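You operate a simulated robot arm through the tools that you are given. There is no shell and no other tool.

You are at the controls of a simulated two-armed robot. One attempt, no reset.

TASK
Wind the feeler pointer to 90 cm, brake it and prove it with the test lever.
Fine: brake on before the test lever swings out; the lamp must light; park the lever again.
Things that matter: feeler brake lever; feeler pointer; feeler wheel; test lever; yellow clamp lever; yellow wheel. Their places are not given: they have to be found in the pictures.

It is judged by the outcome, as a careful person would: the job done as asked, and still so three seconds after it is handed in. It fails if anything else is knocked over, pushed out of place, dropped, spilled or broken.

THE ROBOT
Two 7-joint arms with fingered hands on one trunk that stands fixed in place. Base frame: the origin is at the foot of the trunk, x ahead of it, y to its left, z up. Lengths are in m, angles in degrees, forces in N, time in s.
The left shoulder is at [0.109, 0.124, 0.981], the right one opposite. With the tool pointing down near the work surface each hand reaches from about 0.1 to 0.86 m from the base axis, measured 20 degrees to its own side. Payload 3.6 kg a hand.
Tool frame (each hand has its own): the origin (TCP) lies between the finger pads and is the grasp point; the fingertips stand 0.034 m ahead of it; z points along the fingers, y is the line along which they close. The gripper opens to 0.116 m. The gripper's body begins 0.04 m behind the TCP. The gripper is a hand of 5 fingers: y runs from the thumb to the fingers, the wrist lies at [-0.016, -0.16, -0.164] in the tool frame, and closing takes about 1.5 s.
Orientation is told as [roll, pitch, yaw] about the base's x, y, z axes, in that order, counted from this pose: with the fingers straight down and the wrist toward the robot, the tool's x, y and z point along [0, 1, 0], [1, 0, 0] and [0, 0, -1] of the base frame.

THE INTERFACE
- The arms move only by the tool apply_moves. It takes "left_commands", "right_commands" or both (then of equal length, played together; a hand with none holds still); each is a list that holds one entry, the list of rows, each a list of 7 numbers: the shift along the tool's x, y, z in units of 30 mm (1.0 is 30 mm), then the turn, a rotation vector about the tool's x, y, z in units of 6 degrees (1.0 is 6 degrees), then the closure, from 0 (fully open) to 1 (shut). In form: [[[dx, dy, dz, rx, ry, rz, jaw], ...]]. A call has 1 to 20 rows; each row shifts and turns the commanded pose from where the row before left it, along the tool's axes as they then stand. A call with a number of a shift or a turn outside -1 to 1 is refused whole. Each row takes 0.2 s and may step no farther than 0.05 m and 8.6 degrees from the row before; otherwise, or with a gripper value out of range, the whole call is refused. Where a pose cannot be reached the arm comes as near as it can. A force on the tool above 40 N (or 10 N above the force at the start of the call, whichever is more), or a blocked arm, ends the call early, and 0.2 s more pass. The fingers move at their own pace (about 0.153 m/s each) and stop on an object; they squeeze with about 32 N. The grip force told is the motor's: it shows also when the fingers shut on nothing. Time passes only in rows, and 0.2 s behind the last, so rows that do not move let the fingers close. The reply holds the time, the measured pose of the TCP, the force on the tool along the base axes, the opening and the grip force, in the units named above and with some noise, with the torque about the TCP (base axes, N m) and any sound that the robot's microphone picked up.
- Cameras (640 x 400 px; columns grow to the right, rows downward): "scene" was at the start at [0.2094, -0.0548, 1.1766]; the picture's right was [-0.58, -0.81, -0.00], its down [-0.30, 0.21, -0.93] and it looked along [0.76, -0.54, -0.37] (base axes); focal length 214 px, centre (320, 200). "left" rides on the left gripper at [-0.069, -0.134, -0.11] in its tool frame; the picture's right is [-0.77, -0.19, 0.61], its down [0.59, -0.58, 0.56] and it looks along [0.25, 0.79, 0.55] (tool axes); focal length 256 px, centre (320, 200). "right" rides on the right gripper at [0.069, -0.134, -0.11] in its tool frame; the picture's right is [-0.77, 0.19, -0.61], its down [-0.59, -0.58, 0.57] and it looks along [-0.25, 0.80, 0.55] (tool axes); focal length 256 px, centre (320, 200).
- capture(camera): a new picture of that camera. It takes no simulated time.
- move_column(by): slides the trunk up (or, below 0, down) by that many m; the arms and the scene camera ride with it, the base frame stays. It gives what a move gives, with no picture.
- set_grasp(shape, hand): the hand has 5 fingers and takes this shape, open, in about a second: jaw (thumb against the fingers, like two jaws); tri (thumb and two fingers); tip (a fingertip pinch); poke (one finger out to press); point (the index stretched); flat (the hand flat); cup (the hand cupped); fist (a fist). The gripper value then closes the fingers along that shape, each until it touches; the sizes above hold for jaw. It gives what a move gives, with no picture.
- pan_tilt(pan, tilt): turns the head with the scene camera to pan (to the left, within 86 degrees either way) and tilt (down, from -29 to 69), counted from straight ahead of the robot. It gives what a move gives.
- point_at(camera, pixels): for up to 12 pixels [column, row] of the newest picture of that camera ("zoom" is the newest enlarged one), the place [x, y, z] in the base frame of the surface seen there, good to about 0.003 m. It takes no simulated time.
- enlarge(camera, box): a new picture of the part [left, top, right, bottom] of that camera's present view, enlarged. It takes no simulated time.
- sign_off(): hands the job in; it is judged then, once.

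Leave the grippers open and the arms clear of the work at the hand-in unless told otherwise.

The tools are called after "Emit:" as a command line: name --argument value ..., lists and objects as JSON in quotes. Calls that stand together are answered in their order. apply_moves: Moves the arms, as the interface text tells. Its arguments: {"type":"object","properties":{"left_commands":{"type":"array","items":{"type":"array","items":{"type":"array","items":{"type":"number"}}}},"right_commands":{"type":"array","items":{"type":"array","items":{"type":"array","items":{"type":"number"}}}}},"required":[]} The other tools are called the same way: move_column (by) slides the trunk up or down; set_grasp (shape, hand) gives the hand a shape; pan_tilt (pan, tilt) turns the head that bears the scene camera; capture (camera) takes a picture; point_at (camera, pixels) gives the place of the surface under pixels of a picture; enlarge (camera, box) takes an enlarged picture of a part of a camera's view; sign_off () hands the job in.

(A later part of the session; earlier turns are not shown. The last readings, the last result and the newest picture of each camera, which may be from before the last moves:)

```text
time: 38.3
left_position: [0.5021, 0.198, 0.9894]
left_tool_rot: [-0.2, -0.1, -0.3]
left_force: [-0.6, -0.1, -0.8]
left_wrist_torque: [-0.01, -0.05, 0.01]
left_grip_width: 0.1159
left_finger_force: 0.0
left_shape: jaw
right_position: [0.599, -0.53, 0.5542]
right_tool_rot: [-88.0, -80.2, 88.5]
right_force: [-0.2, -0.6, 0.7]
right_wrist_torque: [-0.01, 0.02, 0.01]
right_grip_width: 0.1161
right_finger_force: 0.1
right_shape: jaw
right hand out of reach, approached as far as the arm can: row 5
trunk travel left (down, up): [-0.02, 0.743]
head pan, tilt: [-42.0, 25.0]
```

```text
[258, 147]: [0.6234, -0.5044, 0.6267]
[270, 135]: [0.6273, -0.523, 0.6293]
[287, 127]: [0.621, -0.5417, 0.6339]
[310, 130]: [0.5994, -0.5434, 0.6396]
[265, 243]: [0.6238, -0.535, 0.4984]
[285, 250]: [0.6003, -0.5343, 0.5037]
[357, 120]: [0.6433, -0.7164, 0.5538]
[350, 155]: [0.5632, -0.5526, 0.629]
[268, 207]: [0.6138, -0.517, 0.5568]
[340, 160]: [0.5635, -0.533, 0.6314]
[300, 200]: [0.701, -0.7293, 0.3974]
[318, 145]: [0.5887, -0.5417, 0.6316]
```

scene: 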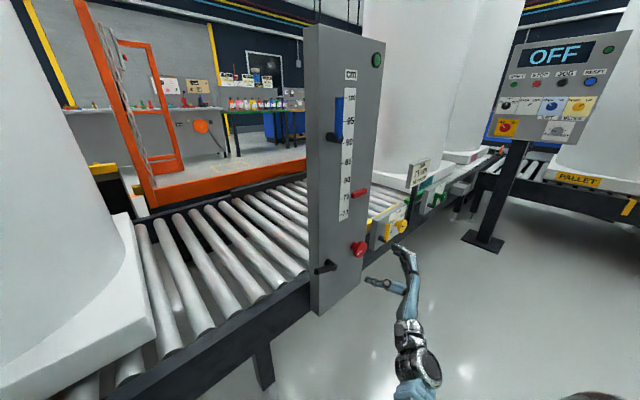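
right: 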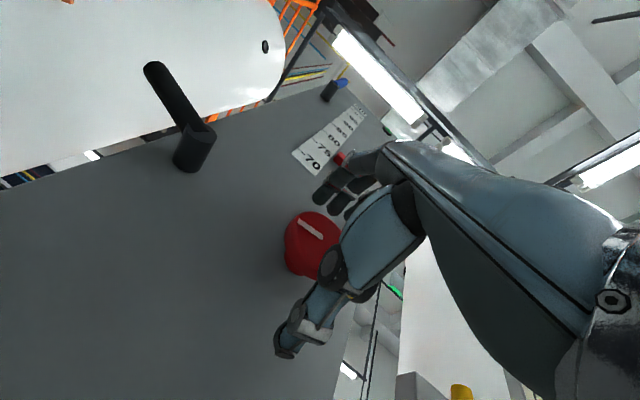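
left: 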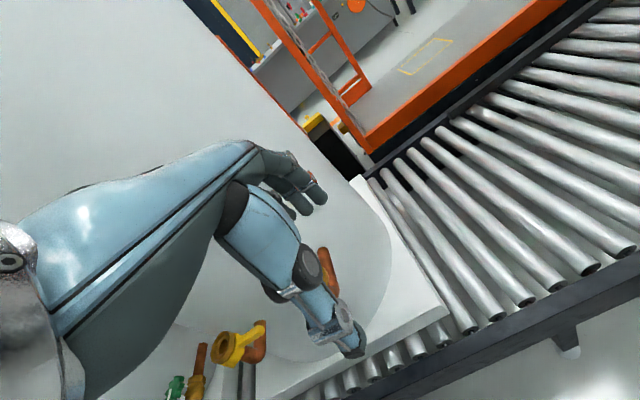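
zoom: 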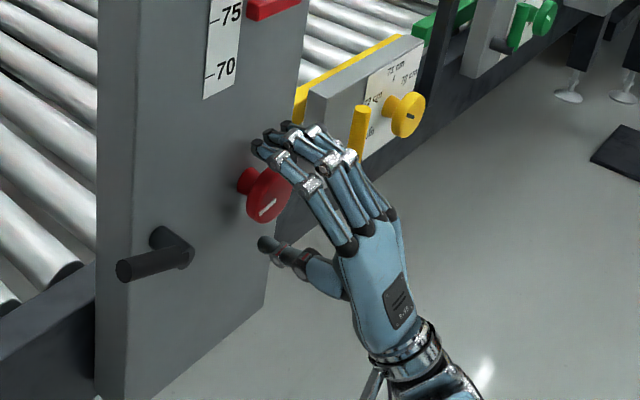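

The fingertips are at x≈0.625, 25 mm short of the panel, and centred on the wheel, with the yellow lever well clear. I'll close the hand on the wheel.

Emit:
apply_moves --right_commands '[[[0, 0, 0, 0, 0, 0, 0.5], [0, 0, 0, 0, 0, 0, 1], [0, 0, 0, 0, 0, 0, 1], [0, 0, 0, 0, 0, 0, 1], [0, 0, 0, 0, 0, 0, 1], [0, 0, 0, 0, 0, 0, 1], [0, 0, 0, 0, 0, 0, 1], [0, 0, 0, 0, 0, 0, 1]]]'

Emit:
capture --camera "right"

Emit:
enlarge --camera "scene" --box '[300, 190, 460, 310]'

```text
time: 39.2
left_position: [0.4577, 0.1822, 1.0038]
left_tool_rot: [-2.8, -5.1, -4.1]
left_force: [0.2, -0.5, -1.1]
left_wrist_torque: [-0.01, -0.06, 0.04]
left_grip_width: 0.1156
left_finger_force: 0.0
left_shape: jaw
right_position: [0.572, -0.5532, 0.5592]
right_tool_rot: [-106.9, -79.2, 106.9]
right_force: [-0.2, -0.3, -1.1]
right_wrist_torque: [0.0, -0.05, -0.02]
right_grip_width: 0.0147
right_finger_force: 31.5
right_shape: jaw
trunk travel left (down, up): [-0.02, 0.743]
head pan, tilt: [-42.0, 25.0]
stopped in row 4 (left hand): the arm was blocked; the commanded pose is now the measured one
```

```text
taken
```

right: 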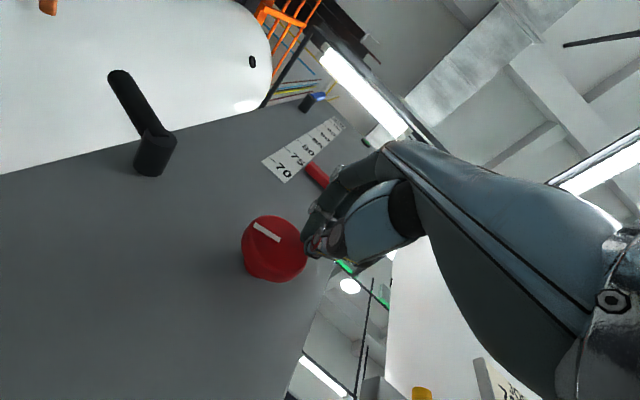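

```text
3.33 times, centred on (380, 250) of scene
```

zoom: 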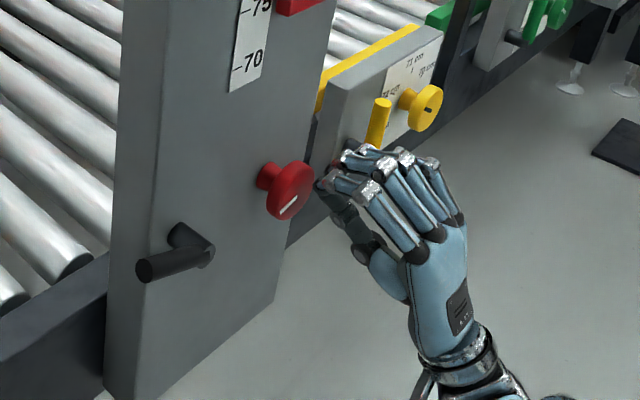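

Closing the hand squeezed it off the wheel. It slid back and right, and the trunk swayed a few degrees. I'll open the hand again, hold still, and see whether everything settles.

Emit:
apply_moves --right_commands '[[[0, 0, -0.5, 0, 0, 0, 1], [0, 0, -0.5, 0, 0, 0, 1], [0, 0, 0, 0, 0, 0, 0.6], [0, 0, 0, 0, 0, 0, 0.3], [0, 0, 0, 0, 0, 0, 0], [0, 0, 0, 0, 0, 0, 0], [0, 0, 0, 0, 0, 0, 0]]]'

Emit:
capture --camera "scene"

Emit:
capture --camera "right"

```text
time: 39.5
left_position: [0.4005, 0.1614, 1.0123]
left_tool_rot: [-6.0, -6.9, -8.3]
left_force: [0.0, -0.1, -0.4]
left_wrist_torque: [0.01, 0.01, 0.02]
left_grip_width: 0.1157
left_finger_force: 0.2
left_shape: jaw
right_position: [0.5251, -0.5516, 0.578]
right_tool_rot: [-127.3, -78.0, 128.0]
right_force: [-0.4, 0.3, -1.5]
right_wrist_torque: [0.05, -0.08, -0.04]
right_grip_width: 0.017
right_finger_force: 32.4
right_shape: jaw
trunk travel left (down, up): [-0.02, 0.743]
head pan, tilt: [-42.0, 25.0]
stopped in row 1 (left hand): the arm was blocked; the commanded pose is now the measured one
```

```text
taken
```

scene: 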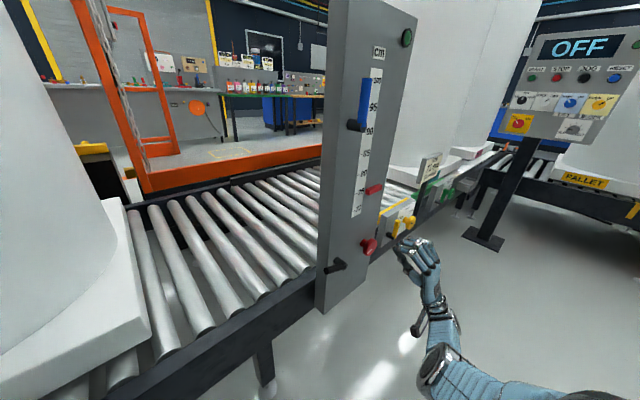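

```text
taken
```

right: 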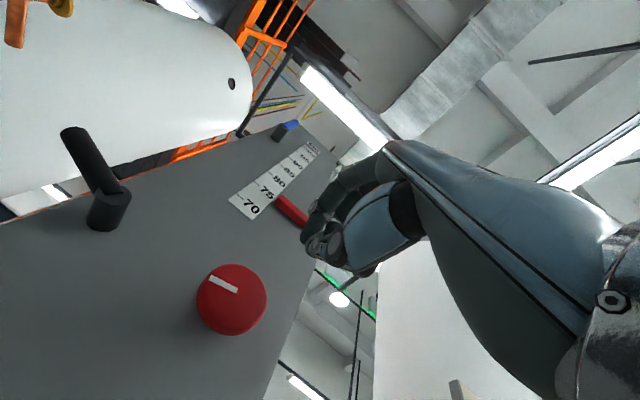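

The body is still swaying back, and the left hand has drifted with it. I'll hold both hands still for a second with no motion commands to see whether it settles.

Emit:
apply_moves --right_commands '[[[0, 0, 0, 0, 0, 0, 1], [0, 0, 0, 0, 0, 0, 1]]]'

```text
time: 39.9
left_position: [0.3431, 0.1468, 1.0128]
left_tool_rot: [-7.4, -4.0, -10.0]
left_force: [2.5, -2.7, 2.0]
left_wrist_torque: [0.24, 0.33, 0.01]
left_grip_width: 0.1162
left_finger_force: 0.0
left_shape: jaw
right_position: [0.4743, -0.555, 0.6073]
right_tool_rot: [-138.8, -74.0, 138.9]
right_force: [0.6, 2.0, 0.5]
right_wrist_torque: [0.01, -0.02, -0.09]
right_grip_width: 0.0172
right_finger_force: 32.2
right_shape: jaw
trunk travel left (down, up): [-0.02, 0.743]
head pan, tilt: [-42.0, 25.0]
stopped in row 1 (left hand): the arm was blocked; the commanded pose is now the measured one
```

It is still moving back, though away from the panel, which is harmless. I'll keep holding.

Emit:
apply_moves --left_commands '[[[0, 0, 0, 0, 0, 0, 0], [0, 0, 0, 0, 0, 0, 0], [0, 0, 0, 0, 0, 0, 0]]]' --right_commands '[[[0, 0, 0, 0, 0, 0, 1], [0, 0, 0, 0, 0, 0, 1], [0, 0, 0, 0, 0, 0, 1]]]'

Emit:
capture --camera "scene"

```text
time: 40.6
left_position: [0.3364, 0.1625, 1.0236]
left_tool_rot: [-5.4, -11.9, -9.5]
left_force: [1.1, 0.4, -1.1]
left_wrist_torque: [-0.07, -0.01, -0.07]
left_grip_width: 0.1159
left_finger_force: 0.0
left_shape: jaw
right_position: [0.4868, -0.5534, 0.6042]
right_tool_rot: [-137.0, -75.3, 137.3]
right_force: [-0.7, -1.6, -0.2]
right_wrist_torque: [-0.02, 0.0, 0.02]
right_grip_width: 0.0173
right_finger_force: 31.8
right_shape: jaw
trunk travel left (down, up): [-0.02, 0.743]
head pan, tilt: [-42.0, 25.0]
```

```text
taken
```

scene: 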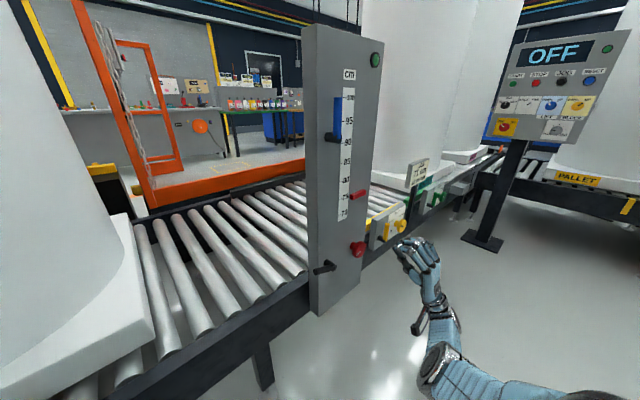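

It has settled and the scene view is back to normal. The arm was stretched to its limit with the fingers only shallowly over the wheel. Before trying again I'll look at the closed hand's fingertip geometry.

Emit:
enlarge --camera "scene" --box '[360, 210, 480, 310]'

Emit:
capture --camera "right"

```text
4.00 times, centred on (420, 260) of scene
```

zoom: 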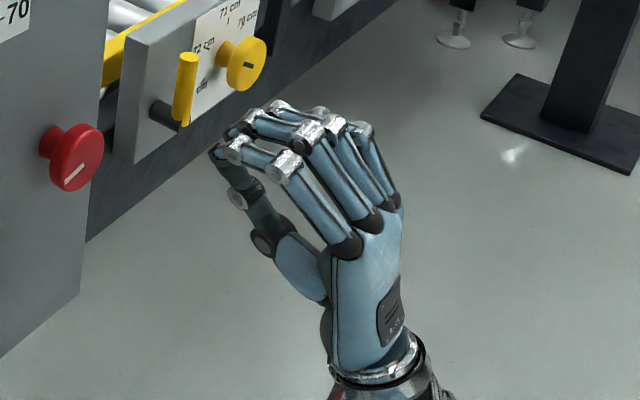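

```text
taken
```

right: 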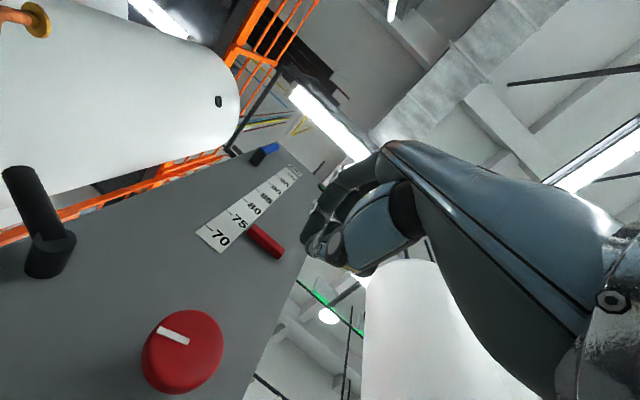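

The wheel wasn't disturbed. I'll open the right hand, remove its upward tilt and roll it to about +45°, where the arm is less stretched. The left hand goes back to its earlier clear spot in the same moves.

Emit:
apply_moves --left_commands '[[[0, 1, 0, 0.5, 0.22, -0.4, 0], [0, 1, 0, 0.5, 0.22, -0.4, 0], [0, 1, 0, 0.5, 0.22, -0.4, 0], [0, 1, 0, 0.5, 0.22, -0.4, 0], [0, 1, 0, 0, 0, 0, 0], [0, 0, 0, 0, 0, 0, 0], [0, 0, 0, 0, 0, 0, 0], [0, 0, 0, 0, 0, 0, 0], [0, 0, 0, 0, 0, 0, 0], [0, 0, 0, 0, 0, 0, 0], [0, 0, 0, 0, 0, 0, 0], [0, 0, 0, 0, 0, 0, 0], [0, 0, 0, 0, 0, 0, 0]]]' --right_commands '[[[0, 0, 0, 0.6, 0.03, 0, 0.7], [0, 0, 0, 0.6, 0.03, 0, 0.4], [0, 0, 0, 0.6, 0.03, 0, 0.2], [0, 0, 0, 0, 0, 0.9, 0], [0, 0, 0, 0, 0, 0.9, 0], [0, 0, 0, 0, 0, 0.9, 0], [0, 0, 0, 0, 0, 0.9, 0], [0, 0, 0, 0, 0, 0.9, 0], [0, 0, 0, 0, 0, 0.9, 0], [0, 0, 0, 0, 0, 0.9, 0], [0, 0, 0, 0, 0, 0.9, 0], [0, 0, 0, 0, 0, 0.9, 0], [0, 0, 0, 0, 0, 0.9, 0]]]'

Emit:
capture --camera "right"

```text
time: 43.5
left_position: [0.4926, 0.1544, 1.0285]
left_tool_rot: [-0.4, 1.7, 0.6]
left_force: [0.3, 0.7, -0.1]
left_wrist_torque: [0.01, 0.01, 0.02]
left_grip_width: 0.1157
left_finger_force: 0.0
left_shape: jaw
left hand out of reach, approached as far as the arm can: row 1
right_position: [0.4913, -0.5503, 0.6024]
right_tool_rot: [89.9, -46.1, -90.1]
right_force: [-0.2, 1.2, 0.4]
right_wrist_torque: [-0.01, 0.01, 0.0]
right_grip_width: 0.1157
right_finger_force: 0.1
right_shape: jaw
trunk travel left (down, up): [-0.02, 0.743]
head pan, tilt: [-42.0, 25.0]
```

```text
taken
```

right: 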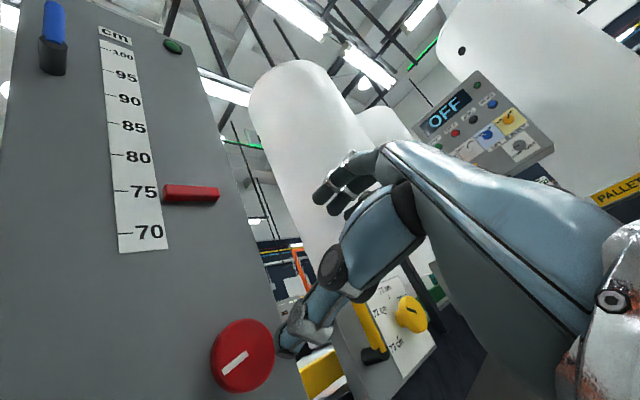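

The hand is open, square to the panel and rolled 44°. I'll centre on the wheel and move to x≈0.54.

Emit:
apply_moves --right_commands '[[[-0.28, -0.77, 0, 0, 0, 0, 0], [-0.28, -0.77, 0, 0, 0, 0, 0], [0, 0, 0.8, 0, 0, 0, 0], [0, 0, 0.8, 0, 0, 0, 0], [0, 0, 0, 0, 0, 0, 0], [0, 0, 0, 0, 0, 0, 0]]]'

Emit:
capture --camera "right"

Emit:
enlarge --camera "scene" --box '[300, 190, 460, 310]'

```text
time: 44.9
left_position: [0.4969, 0.1549, 1.0274]
left_tool_rot: [-0.4, 1.8, 0.6]
left_force: [-1.4, 0.4, 0.0]
left_wrist_torque: [-0.03, -0.05, -0.02]
left_grip_width: 0.1159
left_finger_force: 0.0
left_shape: jaw
right_position: [0.5401, -0.5314, 0.5571]
right_tool_rot: [89.5, -46.2, -89.9]
right_force: [0.5, 0.9, -0.1]
right_wrist_torque: [-0.01, 0.05, -0.01]
right_grip_width: 0.1159
right_finger_force: 0.1
right_shape: jaw
trunk travel left (down, up): [-0.02, 0.743]
head pan, tilt: [-42.0, 25.0]
```

```text
taken
```

right: 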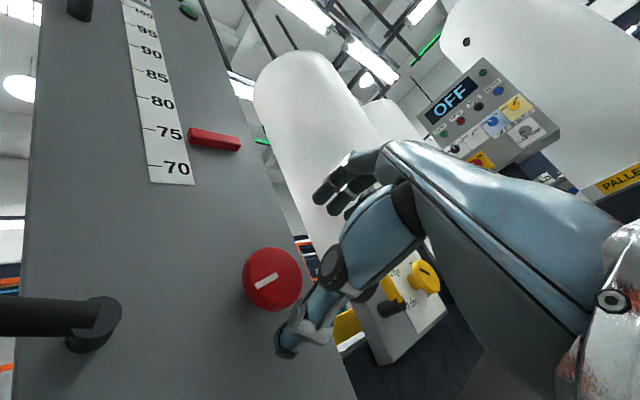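

```text
3.33 times, centred on (380, 250) of scene
```

zoom: 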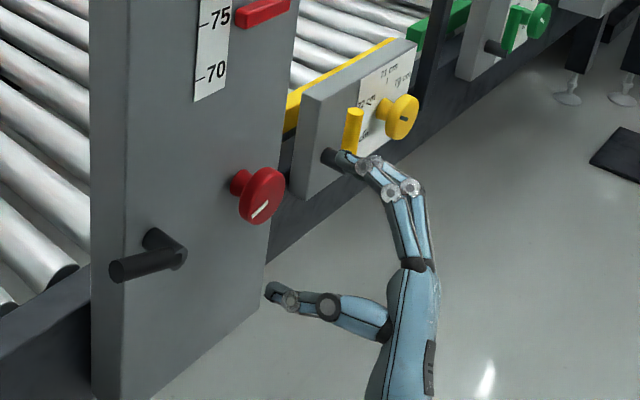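

The hand is centred on the wheel at (0.540, -0.531, 0.557). I'll advance along the wheel's axis to x≈0.609 so the fingertips reach behind the disc but stay off the panel.

Emit:
apply_moves --right_commands '[[[0, 0, 0.6, 0, 0, 0, 0], [0, 0, 0.6, 0, 0, 0, 0], [0, 0, 0.6, 0, 0, 0, 0], [0, 0, 0.5, 0, 0, 0, 0], [0, 0, 0, 0, 0, 0, 0], [0, 0, 0, 0, 0, 0, 0]]]'

Emit:
capture --camera "right"

Emit:
enlarge --camera "scene" --box '[300, 190, 460, 310]'

```text
time: 46.2
left_position: [0.5025, 0.1507, 1.0262]
left_tool_rot: [-1.3, 1.1, -0.4]
left_force: [-0.4, -0.5, -0.7]
left_wrist_torque: [0.02, -0.02, 0.03]
left_grip_width: 0.1158
left_finger_force: 0.1
left_shape: jaw
right_position: [0.6134, -0.5272, 0.5551]
right_tool_rot: [89.4, -46.4, -89.6]
right_force: [-0.3, 0.1, 0.2]
right_wrist_torque: [-0.01, 0.0, 0.0]
right_grip_width: 0.1157
right_finger_force: 0.0
right_shape: jaw
trunk travel left (down, up): [-0.02, 0.743]
head pan, tilt: [-42.0, 25.0]
```

```text
taken
```

right: 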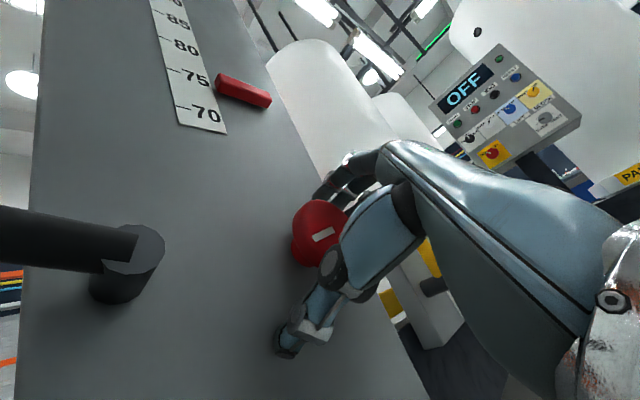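

```text
3.33 times, centred on (380, 250) of scene
```

zoom: 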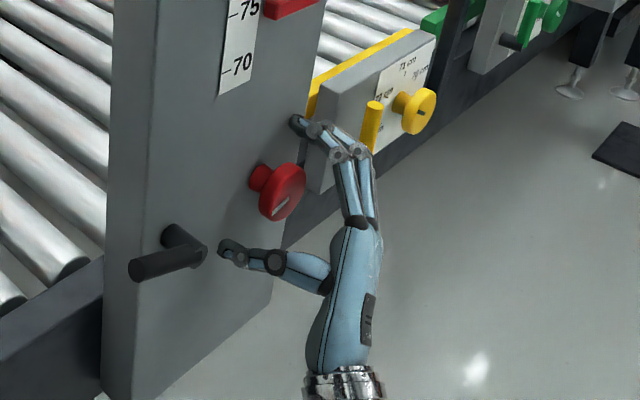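

The wheel now sits between the thumb and fingers with no contact force. I'll close in stages and check where it starts to grip.

Emit:
apply_moves --right_commands '[[[0, 0, 0, 0, 0, 0, 0.3], [0, 0, 0, 0, 0, 0, 0.4], [0, 0, 0, 0, 0, 0, 0.45], [0, 0, 0, 0, 0, 0, 0.5], [0, 0, 0, 0, 0, 0, 0.5]]]'

Emit:
enlarge --camera "scene" --box '[300, 190, 460, 310]'

Emit:
capture --camera "right"

```text
time: 46.7
left_position: [0.473, 0.134, 1.0195]
left_tool_rot: [-4.5, 2.8, -3.3]
left_force: [-0.1, -2.0, 0.4]
left_wrist_torque: [0.08, 0.04, 0.06]
left_grip_width: 0.1159
left_finger_force: 0.1
left_shape: jaw
right_position: [0.5823, -0.5246, 0.5849]
right_tool_rot: [94.4, -46.3, -92.8]
right_force: [0.4, 2.1, 0.1]
right_wrist_torque: [0.05, 0.05, -0.09]
right_grip_width: 0.0703
right_finger_force: 0.2
right_shape: jaw
trunk travel left (down, up): [-0.02, 0.743]
head pan, tilt: [-42.0, 25.0]
stopped in row 2 (right hand): the arm was blocked; the commanded pose is now the measured one
```

```text
3.33 times, centred on (380, 250) of scene
```

zoom: 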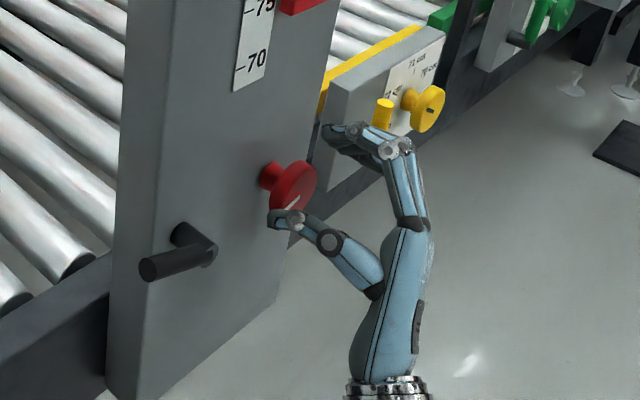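

```text
taken
```

right: 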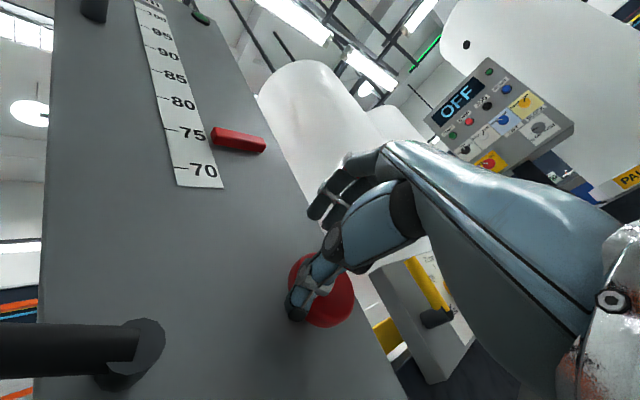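

The arm was pushed back again, this time before the hand closed fully. To learn whether closing itself causes it, I'll back away from the wheel, settle, and close in free air.

Emit:
apply_moves --right_commands '[[[0, 0, -0.5, 0, 0, 0, 0.4], [0, 0, -0.5, 0, 0, 0, 0.4], [0, 0, -0.5, 0, 0, 0, 0.2], [0, 0, -0.5, 0, 0, 0, 0], [0, 0, 0, 0, 0, 0, 0], [0, 0, 0, 0, 0, 0, 0]]]'

Emit:
apply_moves --right_commands '[[[0, 0, 0, 0, 0, 0, 0], [0, 0, 0, 0, 0, 0, 0], [0, 0, 0, 0, 0, 0, 0]]]'

Emit:
capture --camera "right"

Emit:
capture --camera "scene"

```text
time: 47.0
left_position: [0.4342, 0.1161, 1.0067]
left_tool_rot: [-6.7, 8.2, -5.0]
left_force: [0.6, -1.9, 0.1]
left_wrist_torque: [0.11, 0.07, 0.02]
left_grip_width: 0.1158
left_finger_force: 0.1
left_shape: jaw
right_position: [0.5306, -0.5218, 0.6196]
right_tool_rot: [101.1, -46.4, -97.2]
right_force: [0.9, 1.3, 0.2]
right_wrist_torque: [0.04, -0.03, -0.04]
right_grip_width: 0.0696
right_finger_force: 0.0
right_shape: jaw
trunk travel left (down, up): [-0.02, 0.743]
head pan, tilt: [-42.0, 25.0]
stopped in row 1 (left hand): the arm was blocked; the commanded pose is now the measured one
```

```text
time: 47.3
left_position: [0.3853, 0.1063, 0.9992]
left_tool_rot: [-7.9, 12.7, -5.2]
left_force: [1.5, -0.5, 0.8]
left_wrist_torque: [0.11, 0.1, -0.03]
left_grip_width: 0.116
left_finger_force: 0.0
left_shape: jaw
right_position: [0.4805, -0.521, 0.6492]
right_tool_rot: [107.7, -45.9, -101.9]
right_force: [0.1, 0.3, 0.1]
right_wrist_torque: [0.03, -0.08, -0.07]
right_grip_width: 0.1161
right_finger_force: 0.0
right_shape: jaw
trunk travel left (down, up): [-0.02, 0.743]
head pan, tilt: [-42.0, 25.0]
stopped in row 1 (left hand): the arm was blocked; the commanded pose is now the measured one
```

```text
taken
```

right: 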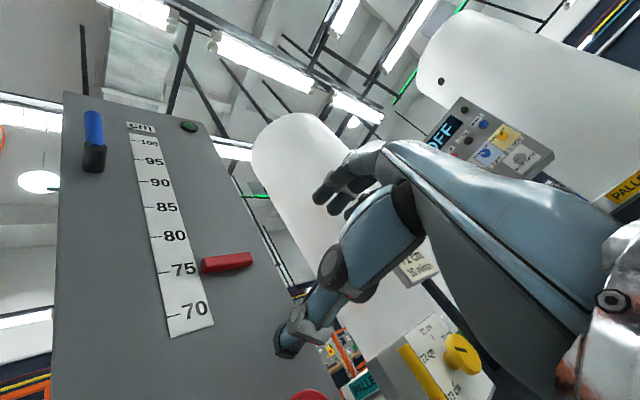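

```text
taken
```

scene: 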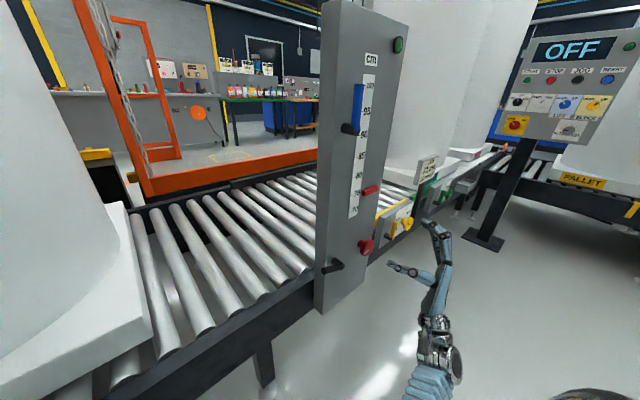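

The trunk is still returning. I'll hold until it settles.

Emit:
apply_moves --left_commands '[[[0, 0, 0, 0, 0, 0, 0], [0, 0, 0, 0, 0, 0, 0], [0, 0, 0, 0, 0, 0, 0], [0, 0, 0, 0, 0, 0, 0]]]' --right_commands '[[[0, 0, 0, 0, 0, 0, 0], [0, 0, 0, 0, 0, 0, 0], [0, 0, 0, 0, 0, 0, 0], [0, 0, 0, 0, 0, 0, 0]]]'

Emit:
apply_moves --left_commands '[[[0, 0, 0, 0, 0, 0, 0], [0, 0, 0, 0, 0, 0, 0], [0, 0, 0, 0, 0, 0, 0], [0, 0, 0, 0, 0, 0, 0]]]' --right_commands '[[[0, 0, 0, 0, 0, 0, 0], [0, 0, 0, 0, 0, 0, 0], [0, 0, 0, 0, 0, 0, 0], [0, 0, 0, 0, 0, 0, 0]]]'

```text
time: 48.3
left_position: [0.3659, 0.1113, 1.0249]
left_tool_rot: [-6.6, 4.6, -5.2]
left_force: [-0.1, -1.4, -0.4]
left_wrist_torque: [0.03, 0.0, 0.03]
left_grip_width: 0.116
left_finger_force: 0.2
left_shape: jaw
right_position: [0.4885, -0.5235, 0.6425]
right_tool_rot: [106.6, -45.6, -101.0]
right_force: [-0.1, 0.3, -0.2]
right_wrist_torque: [-0.01, -0.05, -0.01]
right_grip_width: 0.116
right_finger_force: 0.1
right_shape: jaw
trunk travel left (down, up): [-0.02, 0.743]
head pan, tilt: [-42.0, 25.0]
```

```text
time: 49.3
left_position: [0.3636, 0.1131, 1.0233]
left_tool_rot: [-6.6, 4.2, -5.2]
left_force: [-0.8, -0.6, -0.4]
left_wrist_torque: [0.02, -0.02, 0.0]
left_grip_width: 0.1158
left_finger_force: 0.1
left_shape: jaw
right_position: [0.4881, -0.523, 0.6424]
right_tool_rot: [106.4, -45.7, -101.2]
right_force: [0.2, -0.6, 0.0]
right_wrist_torque: [-0.01, 0.02, 0.02]
right_grip_width: 0.1158
right_finger_force: 0.0
right_shape: jaw
trunk travel left (down, up): [-0.02, 0.743]
head pan, tilt: [-42.0, 25.0]
```

It has settled. The hand is 12 cm in front of the panel, so I'll test closing in free air here.

Emit:
apply_moves --right_commands '[[[0, 0, 0, 0, 0, 0, 0.3], [0, 0, 0, 0, 0, 0, 0.4], [0, 0, 0, 0, 0, 0, 0.5], [0, 0, 0, 0, 0, 0, 0.5], [0, 0, 0, 0, 0, 0, 0.5]]]'

Emit:
capture --camera "right"

Emit:
enlarge --camera "scene" --box '[340, 190, 500, 310]'

```text
time: 50.5
left_position: [0.3645, 0.1131, 1.0245]
left_tool_rot: [-6.6, 4.2, -5.2]
left_force: [-0.6, 0.4, 0.9]
left_wrist_torque: [-0.01, -0.02, 0.01]
left_grip_width: 0.1161
left_finger_force: 0.0
left_shape: jaw
right_position: [0.4894, -0.5234, 0.6431]
right_tool_rot: [106.6, -45.7, -101.2]
right_force: [0.1, -0.7, 0.8]
right_wrist_torque: [0.0, 0.0, 0.0]
right_grip_width: 0.0583
right_finger_force: 0.1
right_shape: jaw
trunk travel left (down, up): [-0.02, 0.743]
head pan, tilt: [-42.0, 25.0]
```

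```text
taken
```

right: 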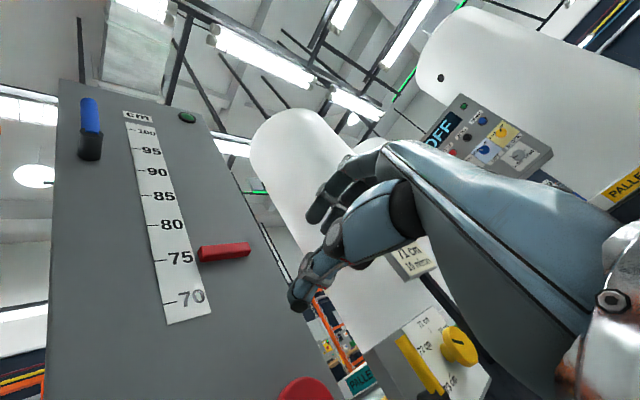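

```text
3.33 times, centred on (420, 250) of scene
```

zoom: 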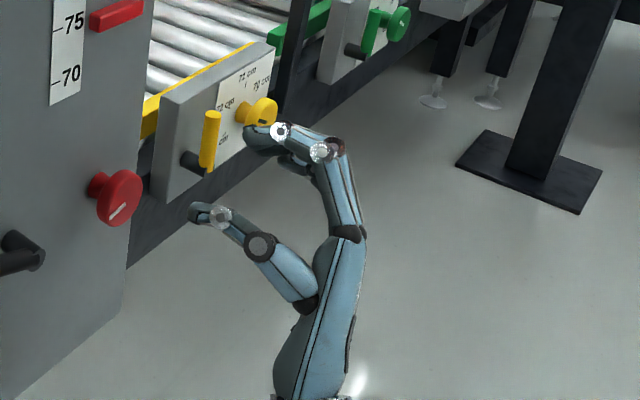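

Closing in free air causes no disturbance. I'll measure how far the thumb tip and fingertips reach ahead of the TCP at this half-closed shape.

Emit:
point_at --camera "zoom" --pixels '[[196, 212], [205, 208], [225, 225], [250, 135], [265, 145], [258, 152], [285, 160], [300, 165], [262, 250], [320, 150]]'

```text
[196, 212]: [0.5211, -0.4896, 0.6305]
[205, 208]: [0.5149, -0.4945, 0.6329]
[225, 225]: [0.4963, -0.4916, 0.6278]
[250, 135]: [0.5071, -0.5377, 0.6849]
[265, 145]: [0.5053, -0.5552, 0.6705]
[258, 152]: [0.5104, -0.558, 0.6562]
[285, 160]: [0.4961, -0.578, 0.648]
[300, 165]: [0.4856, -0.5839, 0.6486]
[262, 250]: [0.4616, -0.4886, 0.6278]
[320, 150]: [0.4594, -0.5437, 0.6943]
```

The half-closed fingertips stay within about 32 mm ahead of the TCP, so they shouldn't have touched the panel. I'll square the right hand up again, return the left hand to its clear spot, move in slowly in front of the wheel and just hold open, to see whether the recoil comes from reach or from closing.

Emit:
apply_moves --left_commands '[[[0.5, 0.8, 0, -0.14, 0.22, -0.17, 0], [0.5, 0.8, 0, -0.14, 0.22, -0.17, 0], [0.5, 0.8, 0, -0.14, 0.22, -0.17, 0], [0.5, 0.8, 0, -0.14, 0.22, -0.17, 0], [0.5, 0.8, 0, -0.14, 0.22, -0.17, 0], [0, 0, 0, 0, 0, 0, 0], [0, 0, 0, 0, 0, 0, 0], [0, 0, 0, 0, 0, 0, 0], [0, 0, 0, 0, 0, 0, 0], [0, 0, 0, 0, 0, 0, 0]]]' --right_commands '[[[0, 0, 0, 0.433, -0.47, 0, 0.2], [0, 0, 0, 0.433, -0.47, 0, 0], [0, 0, 0, 0.433, -0.47, 0, 0], [-0.43, -0.38, 0.35, 0, 0, 0, 0], [-0.43, -0.38, 0.35, 0, 0, 0, 0], [-0.43, -0.38, 0.35, 0, 0, 0, 0], [-0.43, -0.38, 0.35, 0, 0, 0, 0], [-0.43, -0.38, 0.35, 0, 0, 0, 0], [0, 0, 0, 0, 0, 0, 0], [0, 0, 0, 0, 0, 0, 0]]]'

Emit:
capture --camera "right"

```text
time: 52.7
left_position: [0.4952, 0.1847, 1.0063]
left_tool_rot: [0.5, 0.3, 0.4]
left_force: [0.2, 0.7, -0.3]
left_wrist_torque: [0.0, -0.01, 0.0]
left_grip_width: 0.1159
left_finger_force: 0.1
left_shape: jaw
left hand out of reach, approached as far as the arm can: row 1
right_position: [0.541, -0.5301, 0.5549]
right_tool_rot: [89.8, -46.9, -89.8]
right_force: [-0.7, 1.1, 0.0]
right_wrist_torque: [0.0, 0.04, 0.05]
right_grip_width: 0.1162
right_finger_force: 0.1
right_shape: jaw
trunk travel left (down, up): [-0.02, 0.743]
head pan, tilt: [-42.0, 25.0]
```

```text
taken
```

right: 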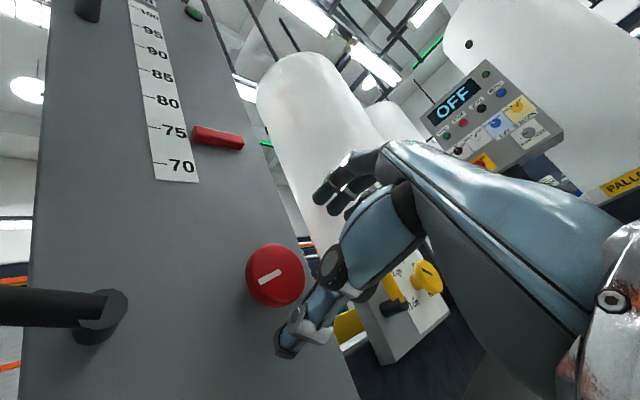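

The hand is square at (0.541, -0.530, 0.555). I'll advance slowly with the hand open and then hold.

Emit:
apply_moves --right_commands '[[[0, 0, 0.3, 0, 0, 0, 0], [0, 0, 0.3, 0, 0, 0, 0], [0, 0, 0.3, 0, 0, 0, 0], [0, 0, 0.3, 0, 0, 0, 0], [0, 0, 0.3, 0, 0, 0, 0], [0, 0, 0.3, 0, 0, 0, 0], [0, 0, 0.2, 0, 0, 0, 0], [0, 0, 0, 0, 0, 0, 0], [0, 0, 0, 0, 0, 0, 0], [0, 0, 0, 0, 0, 0, 0], [0, 0, 0, 0, 0, 0, 0], [0, 0, 0, 0, 0, 0, 0]]]'

Emit:
capture --camera "right"

Emit:
enlarge --camera "scene" --box '[300, 190, 460, 310]'

```text
time: 55.3
left_position: [0.4515, 0.1564, 1.0244]
left_tool_rot: [-4.3, -5.4, -5.9]
left_force: [0.4, -1.2, -1.3]
left_wrist_torque: [0.0, 0.01, 0.02]
left_grip_width: 0.1159
left_finger_force: 0.0
left_shape: jaw
right_position: [0.5769, -0.5282, 0.5822]
right_tool_rot: [94.5, -47.1, -92.7]
right_force: [-0.4, -0.3, -0.1]
right_wrist_torque: [0.0, -0.03, 0.04]
right_grip_width: 0.1159
right_finger_force: 0.1
right_shape: jaw
trunk travel left (down, up): [-0.02, 0.743]
head pan, tilt: [-42.0, 25.0]
stopped in row 12 (right hand): the arm was blocked; the commanded pose is now the measured one
```

```text
taken
```

right: 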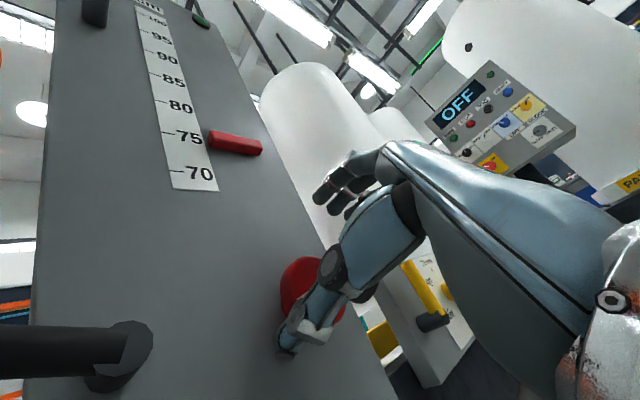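

```text
3.33 times, centred on (380, 250) of scene
```

zoom: 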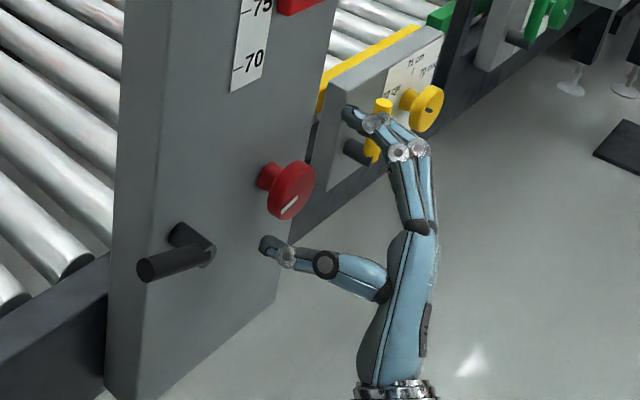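

The recoil happens even while holding open, so it isn't the grip. Something about the arm's reach or a contact farther back is causing it. I'll look down at the whole right arm.

Emit:
pan_tilt --pan -45 --tilt 55

Emit:
capture --camera "scene"

Emit:
capture --camera "left"

```text
time: 56.3
left_position: [0.4268, 0.1737, 1.0332]
left_tool_rot: [-1.4, -5.5, -2.1]
left_force: [0.7, -0.2, 1.5]
left_wrist_torque: [-0.01, 0.0, -0.04]
left_grip_width: 0.116
left_finger_force: 0.0
left_shape: jaw
right_position: [0.5646, -0.5288, 0.5898]
right_tool_rot: [95.5, -46.9, -94.0]
right_force: [0.7, 0.2, 0.3]
right_wrist_torque: [0.0, -0.03, 0.07]
right_grip_width: 0.1159
right_finger_force: 0.0
right_shape: jaw
trunk travel left (down, up): [-0.02, 0.743]
head pan, tilt: [-45.0, 55.0]
```

```text
taken
```

scene: 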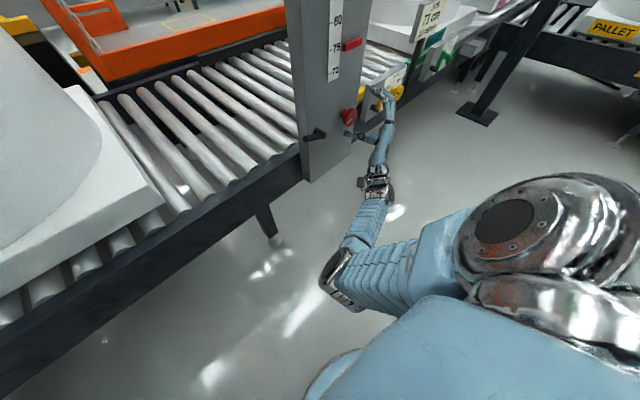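

```text
taken
```

left: 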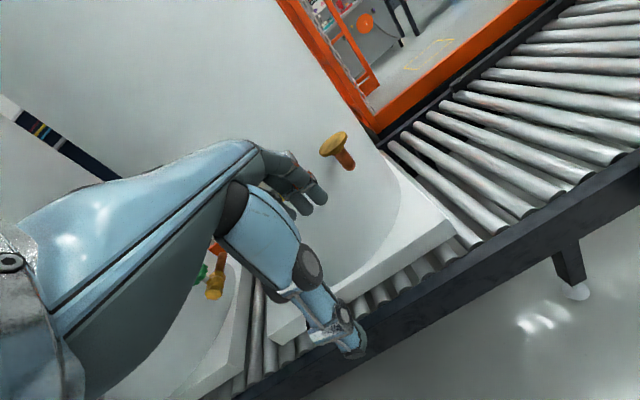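

I'll locate the elbow and the robot's own nearby parts to check for self-contact.

Emit:
point_at --camera "scene" --pixels '[[335, 270], [350, 290], [400, 290], [360, 230], [376, 190], [430, 250], [330, 375], [400, 370], [500, 230], [550, 360]]'

Emit:
pan_tilt --pan -20 --tilt 69

Emit:
capture --camera "scene"

```text
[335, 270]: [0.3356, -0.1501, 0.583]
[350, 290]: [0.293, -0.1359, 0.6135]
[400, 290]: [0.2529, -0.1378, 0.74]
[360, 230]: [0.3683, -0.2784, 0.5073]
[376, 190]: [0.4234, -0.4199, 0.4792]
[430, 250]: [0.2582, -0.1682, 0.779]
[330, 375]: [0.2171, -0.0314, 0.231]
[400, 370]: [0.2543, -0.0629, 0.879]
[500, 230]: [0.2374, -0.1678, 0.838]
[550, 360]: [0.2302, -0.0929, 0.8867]
```

```text
time: 57.2
left_position: [0.4466, 0.1683, 1.0275]
left_tool_rot: [-2.3, -5.1, -3.3]
left_force: [-1.2, 0.3, 0.0]
left_wrist_torque: [0.02, -0.05, 0.02]
left_grip_width: 0.1163
left_finger_force: 0.1
left_shape: jaw
right_position: [0.576, -0.5295, 0.5814]
right_tool_rot: [94.3, -47.0, -92.9]
right_force: [-0.6, 0.5, 0.2]
right_wrist_torque: [0.03, 0.01, 0.0]
right_grip_width: 0.1159
right_finger_force: 0.1
right_shape: jaw
trunk travel left (down, up): [-0.02, 0.743]
head pan, tilt: [-20.0, 68.8]
```

```text
taken
```

scene: 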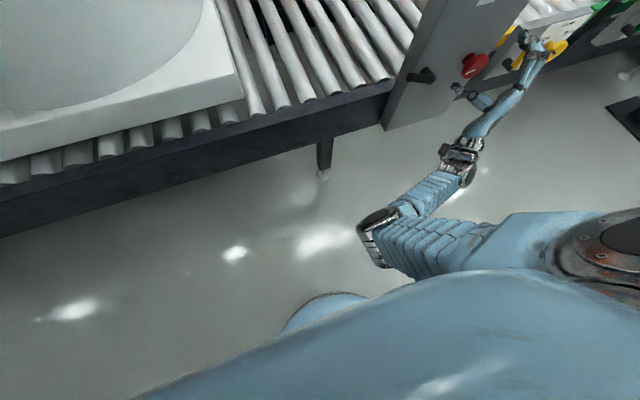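

The elbow is in front of the chest near (0.31, -0.14, 0.60). I'll probe the blue body parts visible below it to see whether the arm could be pressing on them.

Emit:
point_at --camera "scene" --pixels '[[320, 310], [300, 330], [340, 298], [370, 240], [385, 260], [420, 270], [460, 230], [480, 255], [300, 365], [420, 290], [500, 280], [380, 215]]'

Emit:
enlarge --camera "scene" --box '[260, 180, 560, 367]'

```text
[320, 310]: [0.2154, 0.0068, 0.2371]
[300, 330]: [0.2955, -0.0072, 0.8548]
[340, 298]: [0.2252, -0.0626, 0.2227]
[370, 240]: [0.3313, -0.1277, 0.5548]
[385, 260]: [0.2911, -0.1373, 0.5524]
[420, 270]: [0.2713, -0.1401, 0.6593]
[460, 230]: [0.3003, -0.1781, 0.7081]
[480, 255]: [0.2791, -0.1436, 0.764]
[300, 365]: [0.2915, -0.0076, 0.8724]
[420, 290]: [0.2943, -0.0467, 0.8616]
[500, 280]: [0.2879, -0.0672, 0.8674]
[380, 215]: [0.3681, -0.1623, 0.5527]
```

```text
2.13 times, centred on (410, 274) of scene
```

zoom: 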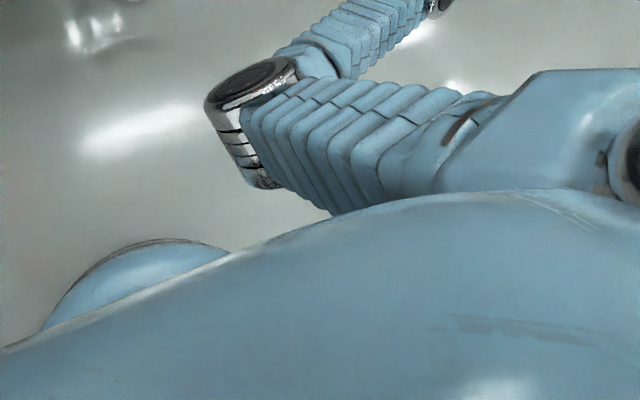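

The base is a rounded pedestal and the chest is close behind the upper arm. I don't yet know what pushes the body back, so I'll sample the motion over time with short hold calls and watch the left hand as a sway gauge.

Emit:
apply_moves --right_commands '[[[0, 0, 0, 0, 0, 0, 0], [0, 0, 0, 0, 0, 0, 0]]]'

Emit:
apply_moves --right_commands '[[[0, 0, 0, 0, 0, 0, 0], [0, 0, 0, 0, 0, 0, 0], [0, 0, 0, 0, 0, 0, 0], [0, 0, 0, 0, 0, 0, 0]]]'

Emit:
apply_moves --right_commands '[[[0, 0, 0, 0, 0, 0, 0], [0, 0, 0, 0, 0, 0, 0], [0, 0, 0, 0, 0, 0, 0], [0, 0, 0, 0, 0, 0, 0]]]'

```text
time: 57.8
left_position: [0.4368, 0.1694, 1.0301]
left_tool_rot: [-2.2, -5.5, -3.4]
left_force: [0.4, -0.4, 1.3]
left_wrist_torque: [0.0, 0.03, 0.0]
left_grip_width: 0.1161
left_finger_force: 0.0
left_shape: jaw
right_position: [0.5697, -0.529, 0.5852]
right_tool_rot: [95.0, -46.9, -93.5]
right_force: [-0.2, -0.2, 0.9]
right_wrist_torque: [0.0, -0.03, 0.0]
right_grip_width: 0.116
right_finger_force: 0.0
right_shape: jaw
trunk travel left (down, up): [-0.02, 0.743]
head pan, tilt: [-20.0, 68.8]
```

```text
time: 58.8
left_position: [0.443, 0.1774, 1.0253]
left_tool_rot: [-1.0, -4.2, -1.6]
left_force: [-1.0, -0.1, -0.3]
left_wrist_torque: [0.0, 0.0, 0.05]
left_grip_width: 0.1157
left_finger_force: 0.1
left_shape: jaw
right_position: [0.5737, -0.5292, 0.5816]
right_tool_rot: [94.5, -46.8, -93.2]
right_force: [0.1, -0.5, 0.9]
right_wrist_torque: [0.01, 0.01, -0.01]
right_grip_width: 0.1162
right_finger_force: 0.0
right_shape: jaw
trunk travel left (down, up): [-0.02, 0.743]
head pan, tilt: [-20.0, 68.8]
```

```text
time: 59.8
left_position: [0.442, 0.1711, 1.0285]
left_tool_rot: [-1.8, -5.0, -2.5]
left_force: [-0.6, -0.7, -0.3]
left_wrist_torque: [-0.03, -0.04, 0.02]
left_grip_width: 0.1161
left_finger_force: 0.0
left_shape: jaw
right_position: [0.5717, -0.5308, 0.584]
right_tool_rot: [94.6, -46.9, -93.3]
right_force: [-0.9, -0.4, 0.3]
right_wrist_torque: [0.01, 0.01, 0.0]
right_grip_width: 0.1161
right_finger_force: 0.0
right_shape: jaw
trunk travel left (down, up): [-0.02, 0.743]
head pan, tilt: [-20.0, 68.8]
```

There is a slow, lightly damped sway of a few millimetres. With the trunk squatting this low, the arm may be touching the lower torso. I'll move the right hand back from the panel, square it up, and raise the trunk 0.08 m.

Emit:
apply_moves --right_commands '[[[0, 0, -0.8, 0, 0, 0, 0], [0, 0, -0.8, 0, 0, 0, 0], [0, 0, -0.8, 0, 0, 0, 0], [0, 0, -0.8, 0, 0, 0, 0], [0, 0, 0, 0, 0, 0, 0], [0, 0, 0, 0, 0, 0, 0]]]'

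Emit:
move_column --by 0.08

Emit:
apply_moves --right_commands '[[[0, 0, 0, 0, 0, 0, 0], [0, 0, 0, 0, 0, 0, 0], [0, 0, 0, 0, 0, 0, 0], [0, 0, 0, 0, 0, 0, 0]]]'

Emit:
capture --camera "scene"

```text
time: 61.2
left_position: [0.4387, 0.176, 1.0252]
left_tool_rot: [-0.9, -4.5, -1.4]
left_force: [-0.9, 0.3, 1.6]
left_wrist_torque: [0.0, 0.0, 0.0]
left_grip_width: 0.1157
left_finger_force: 0.1
left_shape: jaw
right_position: [0.4758, -0.5313, 0.5789]
right_tool_rot: [94.7, -46.9, -93.3]
right_force: [0.2, -0.6, -0.1]
right_wrist_torque: [-0.01, 0.02, 0.0]
right_grip_width: 0.1158
right_finger_force: 0.0
right_shape: jaw
trunk travel left (down, up): [-0.02, 0.743]
head pan, tilt: [-20.0, 68.8]
```

```text
time: 62.3
left_position: [0.4397, 0.1781, 1.1052]
left_tool_rot: [-0.7, -4.3, -1.2]
left_force: [0.6, 0.4, -0.5]
left_wrist_torque: [0.02, -0.03, -0.02]
left_grip_width: 0.1158
left_finger_force: 0.1
left_shape: jaw
right_position: [0.476, -0.5299, 0.6575]
right_tool_rot: [94.6, -47.0, -93.2]
right_force: [-0.2, 0.1, -0.4]
right_wrist_torque: [-0.01, 0.0, 0.04]
right_grip_width: 0.1159
right_finger_force: 0.0
right_shape: jaw
trunk travel left (down, up): [-0.1, 0.663]
head pan, tilt: [-20.0, 68.8]
```

```text
time: 63.3
left_position: [0.439, 0.1785, 1.1061]
left_tool_rot: [-0.8, -4.4, -1.2]
left_force: [-0.5, -0.1, 0.6]
left_wrist_torque: [0.02, 0.01, -0.02]
left_grip_width: 0.1162
left_finger_force: 0.1
left_shape: jaw
right_position: [0.476, -0.5302, 0.6572]
right_tool_rot: [94.7, -46.9, -93.4]
right_force: [0.1, -0.1, -0.3]
right_wrist_torque: [0.01, -0.02, -0.02]
right_grip_width: 0.1161
right_finger_force: 0.0
right_shape: jaw
trunk travel left (down, up): [-0.1, 0.663]
head pan, tilt: [-20.0, 68.8]
```

```text
taken
```

scene: 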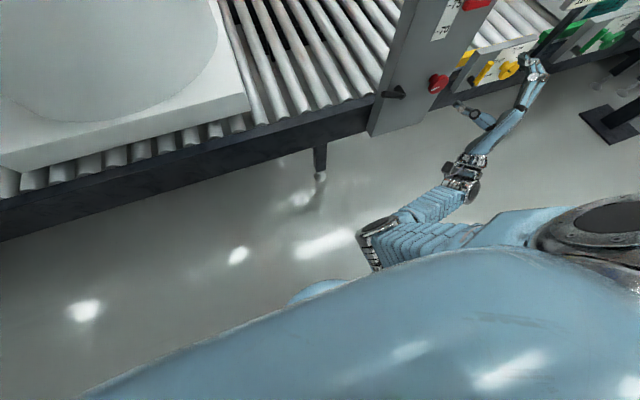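

It's steady now. I'll square the hand and bring it back in front of the wheel at this trunk height, stopping at x≈0.54.

Emit:
apply_moves --right_commands '[[[0, 0, 0, 0.39, -0.36, 0, 0], [-0.456, -0.486, 0.42, 0, 0, 0, 0], [-0.456, -0.486, 0.42, 0, 0, 0, 0], [-0.456, -0.486, 0.42, 0, 0, 0, 0], [-0.456, -0.486, 0.42, 0, 0, 0, 0], [-0.456, -0.486, 0.42, 0, 0, 0, 0], [0, 0, 0, 0, 0, 0, 0], [0, 0, 0, 0, 0, 0, 0], [0, 0, 0, 0, 0, 0, 0]]]'

Emit:
apply_moves --right_commands '[[[0, 0, 0.3, 0, 0, 0, 0], [0, 0, 0.3, 0, 0, 0, 0], [0, 0, 0.3, 0, 0, 0, 0], [0, 0, 0, 0, 0, 0, 0], [0, 0, 0, 0, 0, 0, 0], [0, 0, 0, 0, 0, 0, 0], [0, 0, 0, 0, 0, 0, 0]]]'

Emit:
apply_moves --right_commands '[[[0, 0, 0, 0, 0, 0, 0], [0, 0, 0, 0, 0, 0, 0], [0, 0, 0, 0, 0, 0, 0], [0, 0, 0, 0, 0, 0, 0]]]'

```text
time: 65.3
left_position: [0.4398, 0.1774, 1.1044]
left_tool_rot: [-0.7, -4.2, -1.2]
left_force: [0.9, -0.2, 0.0]
left_wrist_torque: [0.01, -0.01, -0.03]
left_grip_width: 0.1159
left_finger_force: 0.0
left_shape: jaw
right_position: [0.5377, -0.5319, 0.5579]
right_tool_rot: [90.1, -46.9, -89.9]
right_force: [-0.2, 1.3, -0.6]
right_wrist_torque: [-0.04, -0.01, -0.01]
right_grip_width: 0.116
right_finger_force: 0.1
right_shape: jaw
trunk travel left (down, up): [-0.1, 0.663]
head pan, tilt: [-20.0, 68.8]
```

```text
time: 66.9
left_position: [0.4394, 0.1793, 1.1053]
left_tool_rot: [-0.6, -4.2, -1.2]
left_force: [0.3, 0.3, -0.1]
left_wrist_torque: [-0.02, 0.02, 0.02]
left_grip_width: 0.1158
left_finger_force: 0.0
left_shape: jaw
right_position: [0.5667, -0.5292, 0.5577]
right_tool_rot: [90.1, -46.9, -89.8]
right_force: [0.1, 0.3, 0.3]
right_wrist_torque: [-0.02, -0.03, 0.04]
right_grip_width: 0.116
right_finger_force: 0.1
right_shape: jaw
trunk travel left (down, up): [-0.1, 0.663]
head pan, tilt: [-20.0, 68.8]
```

```text
time: 67.9
left_position: [0.4384, 0.1784, 1.1047]
left_tool_rot: [-0.7, -4.3, -1.2]
left_force: [-0.3, -0.3, -0.3]
left_wrist_torque: [-0.02, 0.02, -0.02]
left_grip_width: 0.116
left_finger_force: 0.1
left_shape: jaw
right_position: [0.566, -0.5298, 0.558]
right_tool_rot: [90.0, -46.9, -89.7]
right_force: [0.3, 0.0, 0.9]
right_wrist_torque: [0.03, 0.02, -0.02]
right_grip_width: 0.116
right_finger_force: 0.2
right_shape: jaw
trunk travel left (down, up): [-0.1, 0.663]
head pan, tilt: [-20.0, 68.8]
```

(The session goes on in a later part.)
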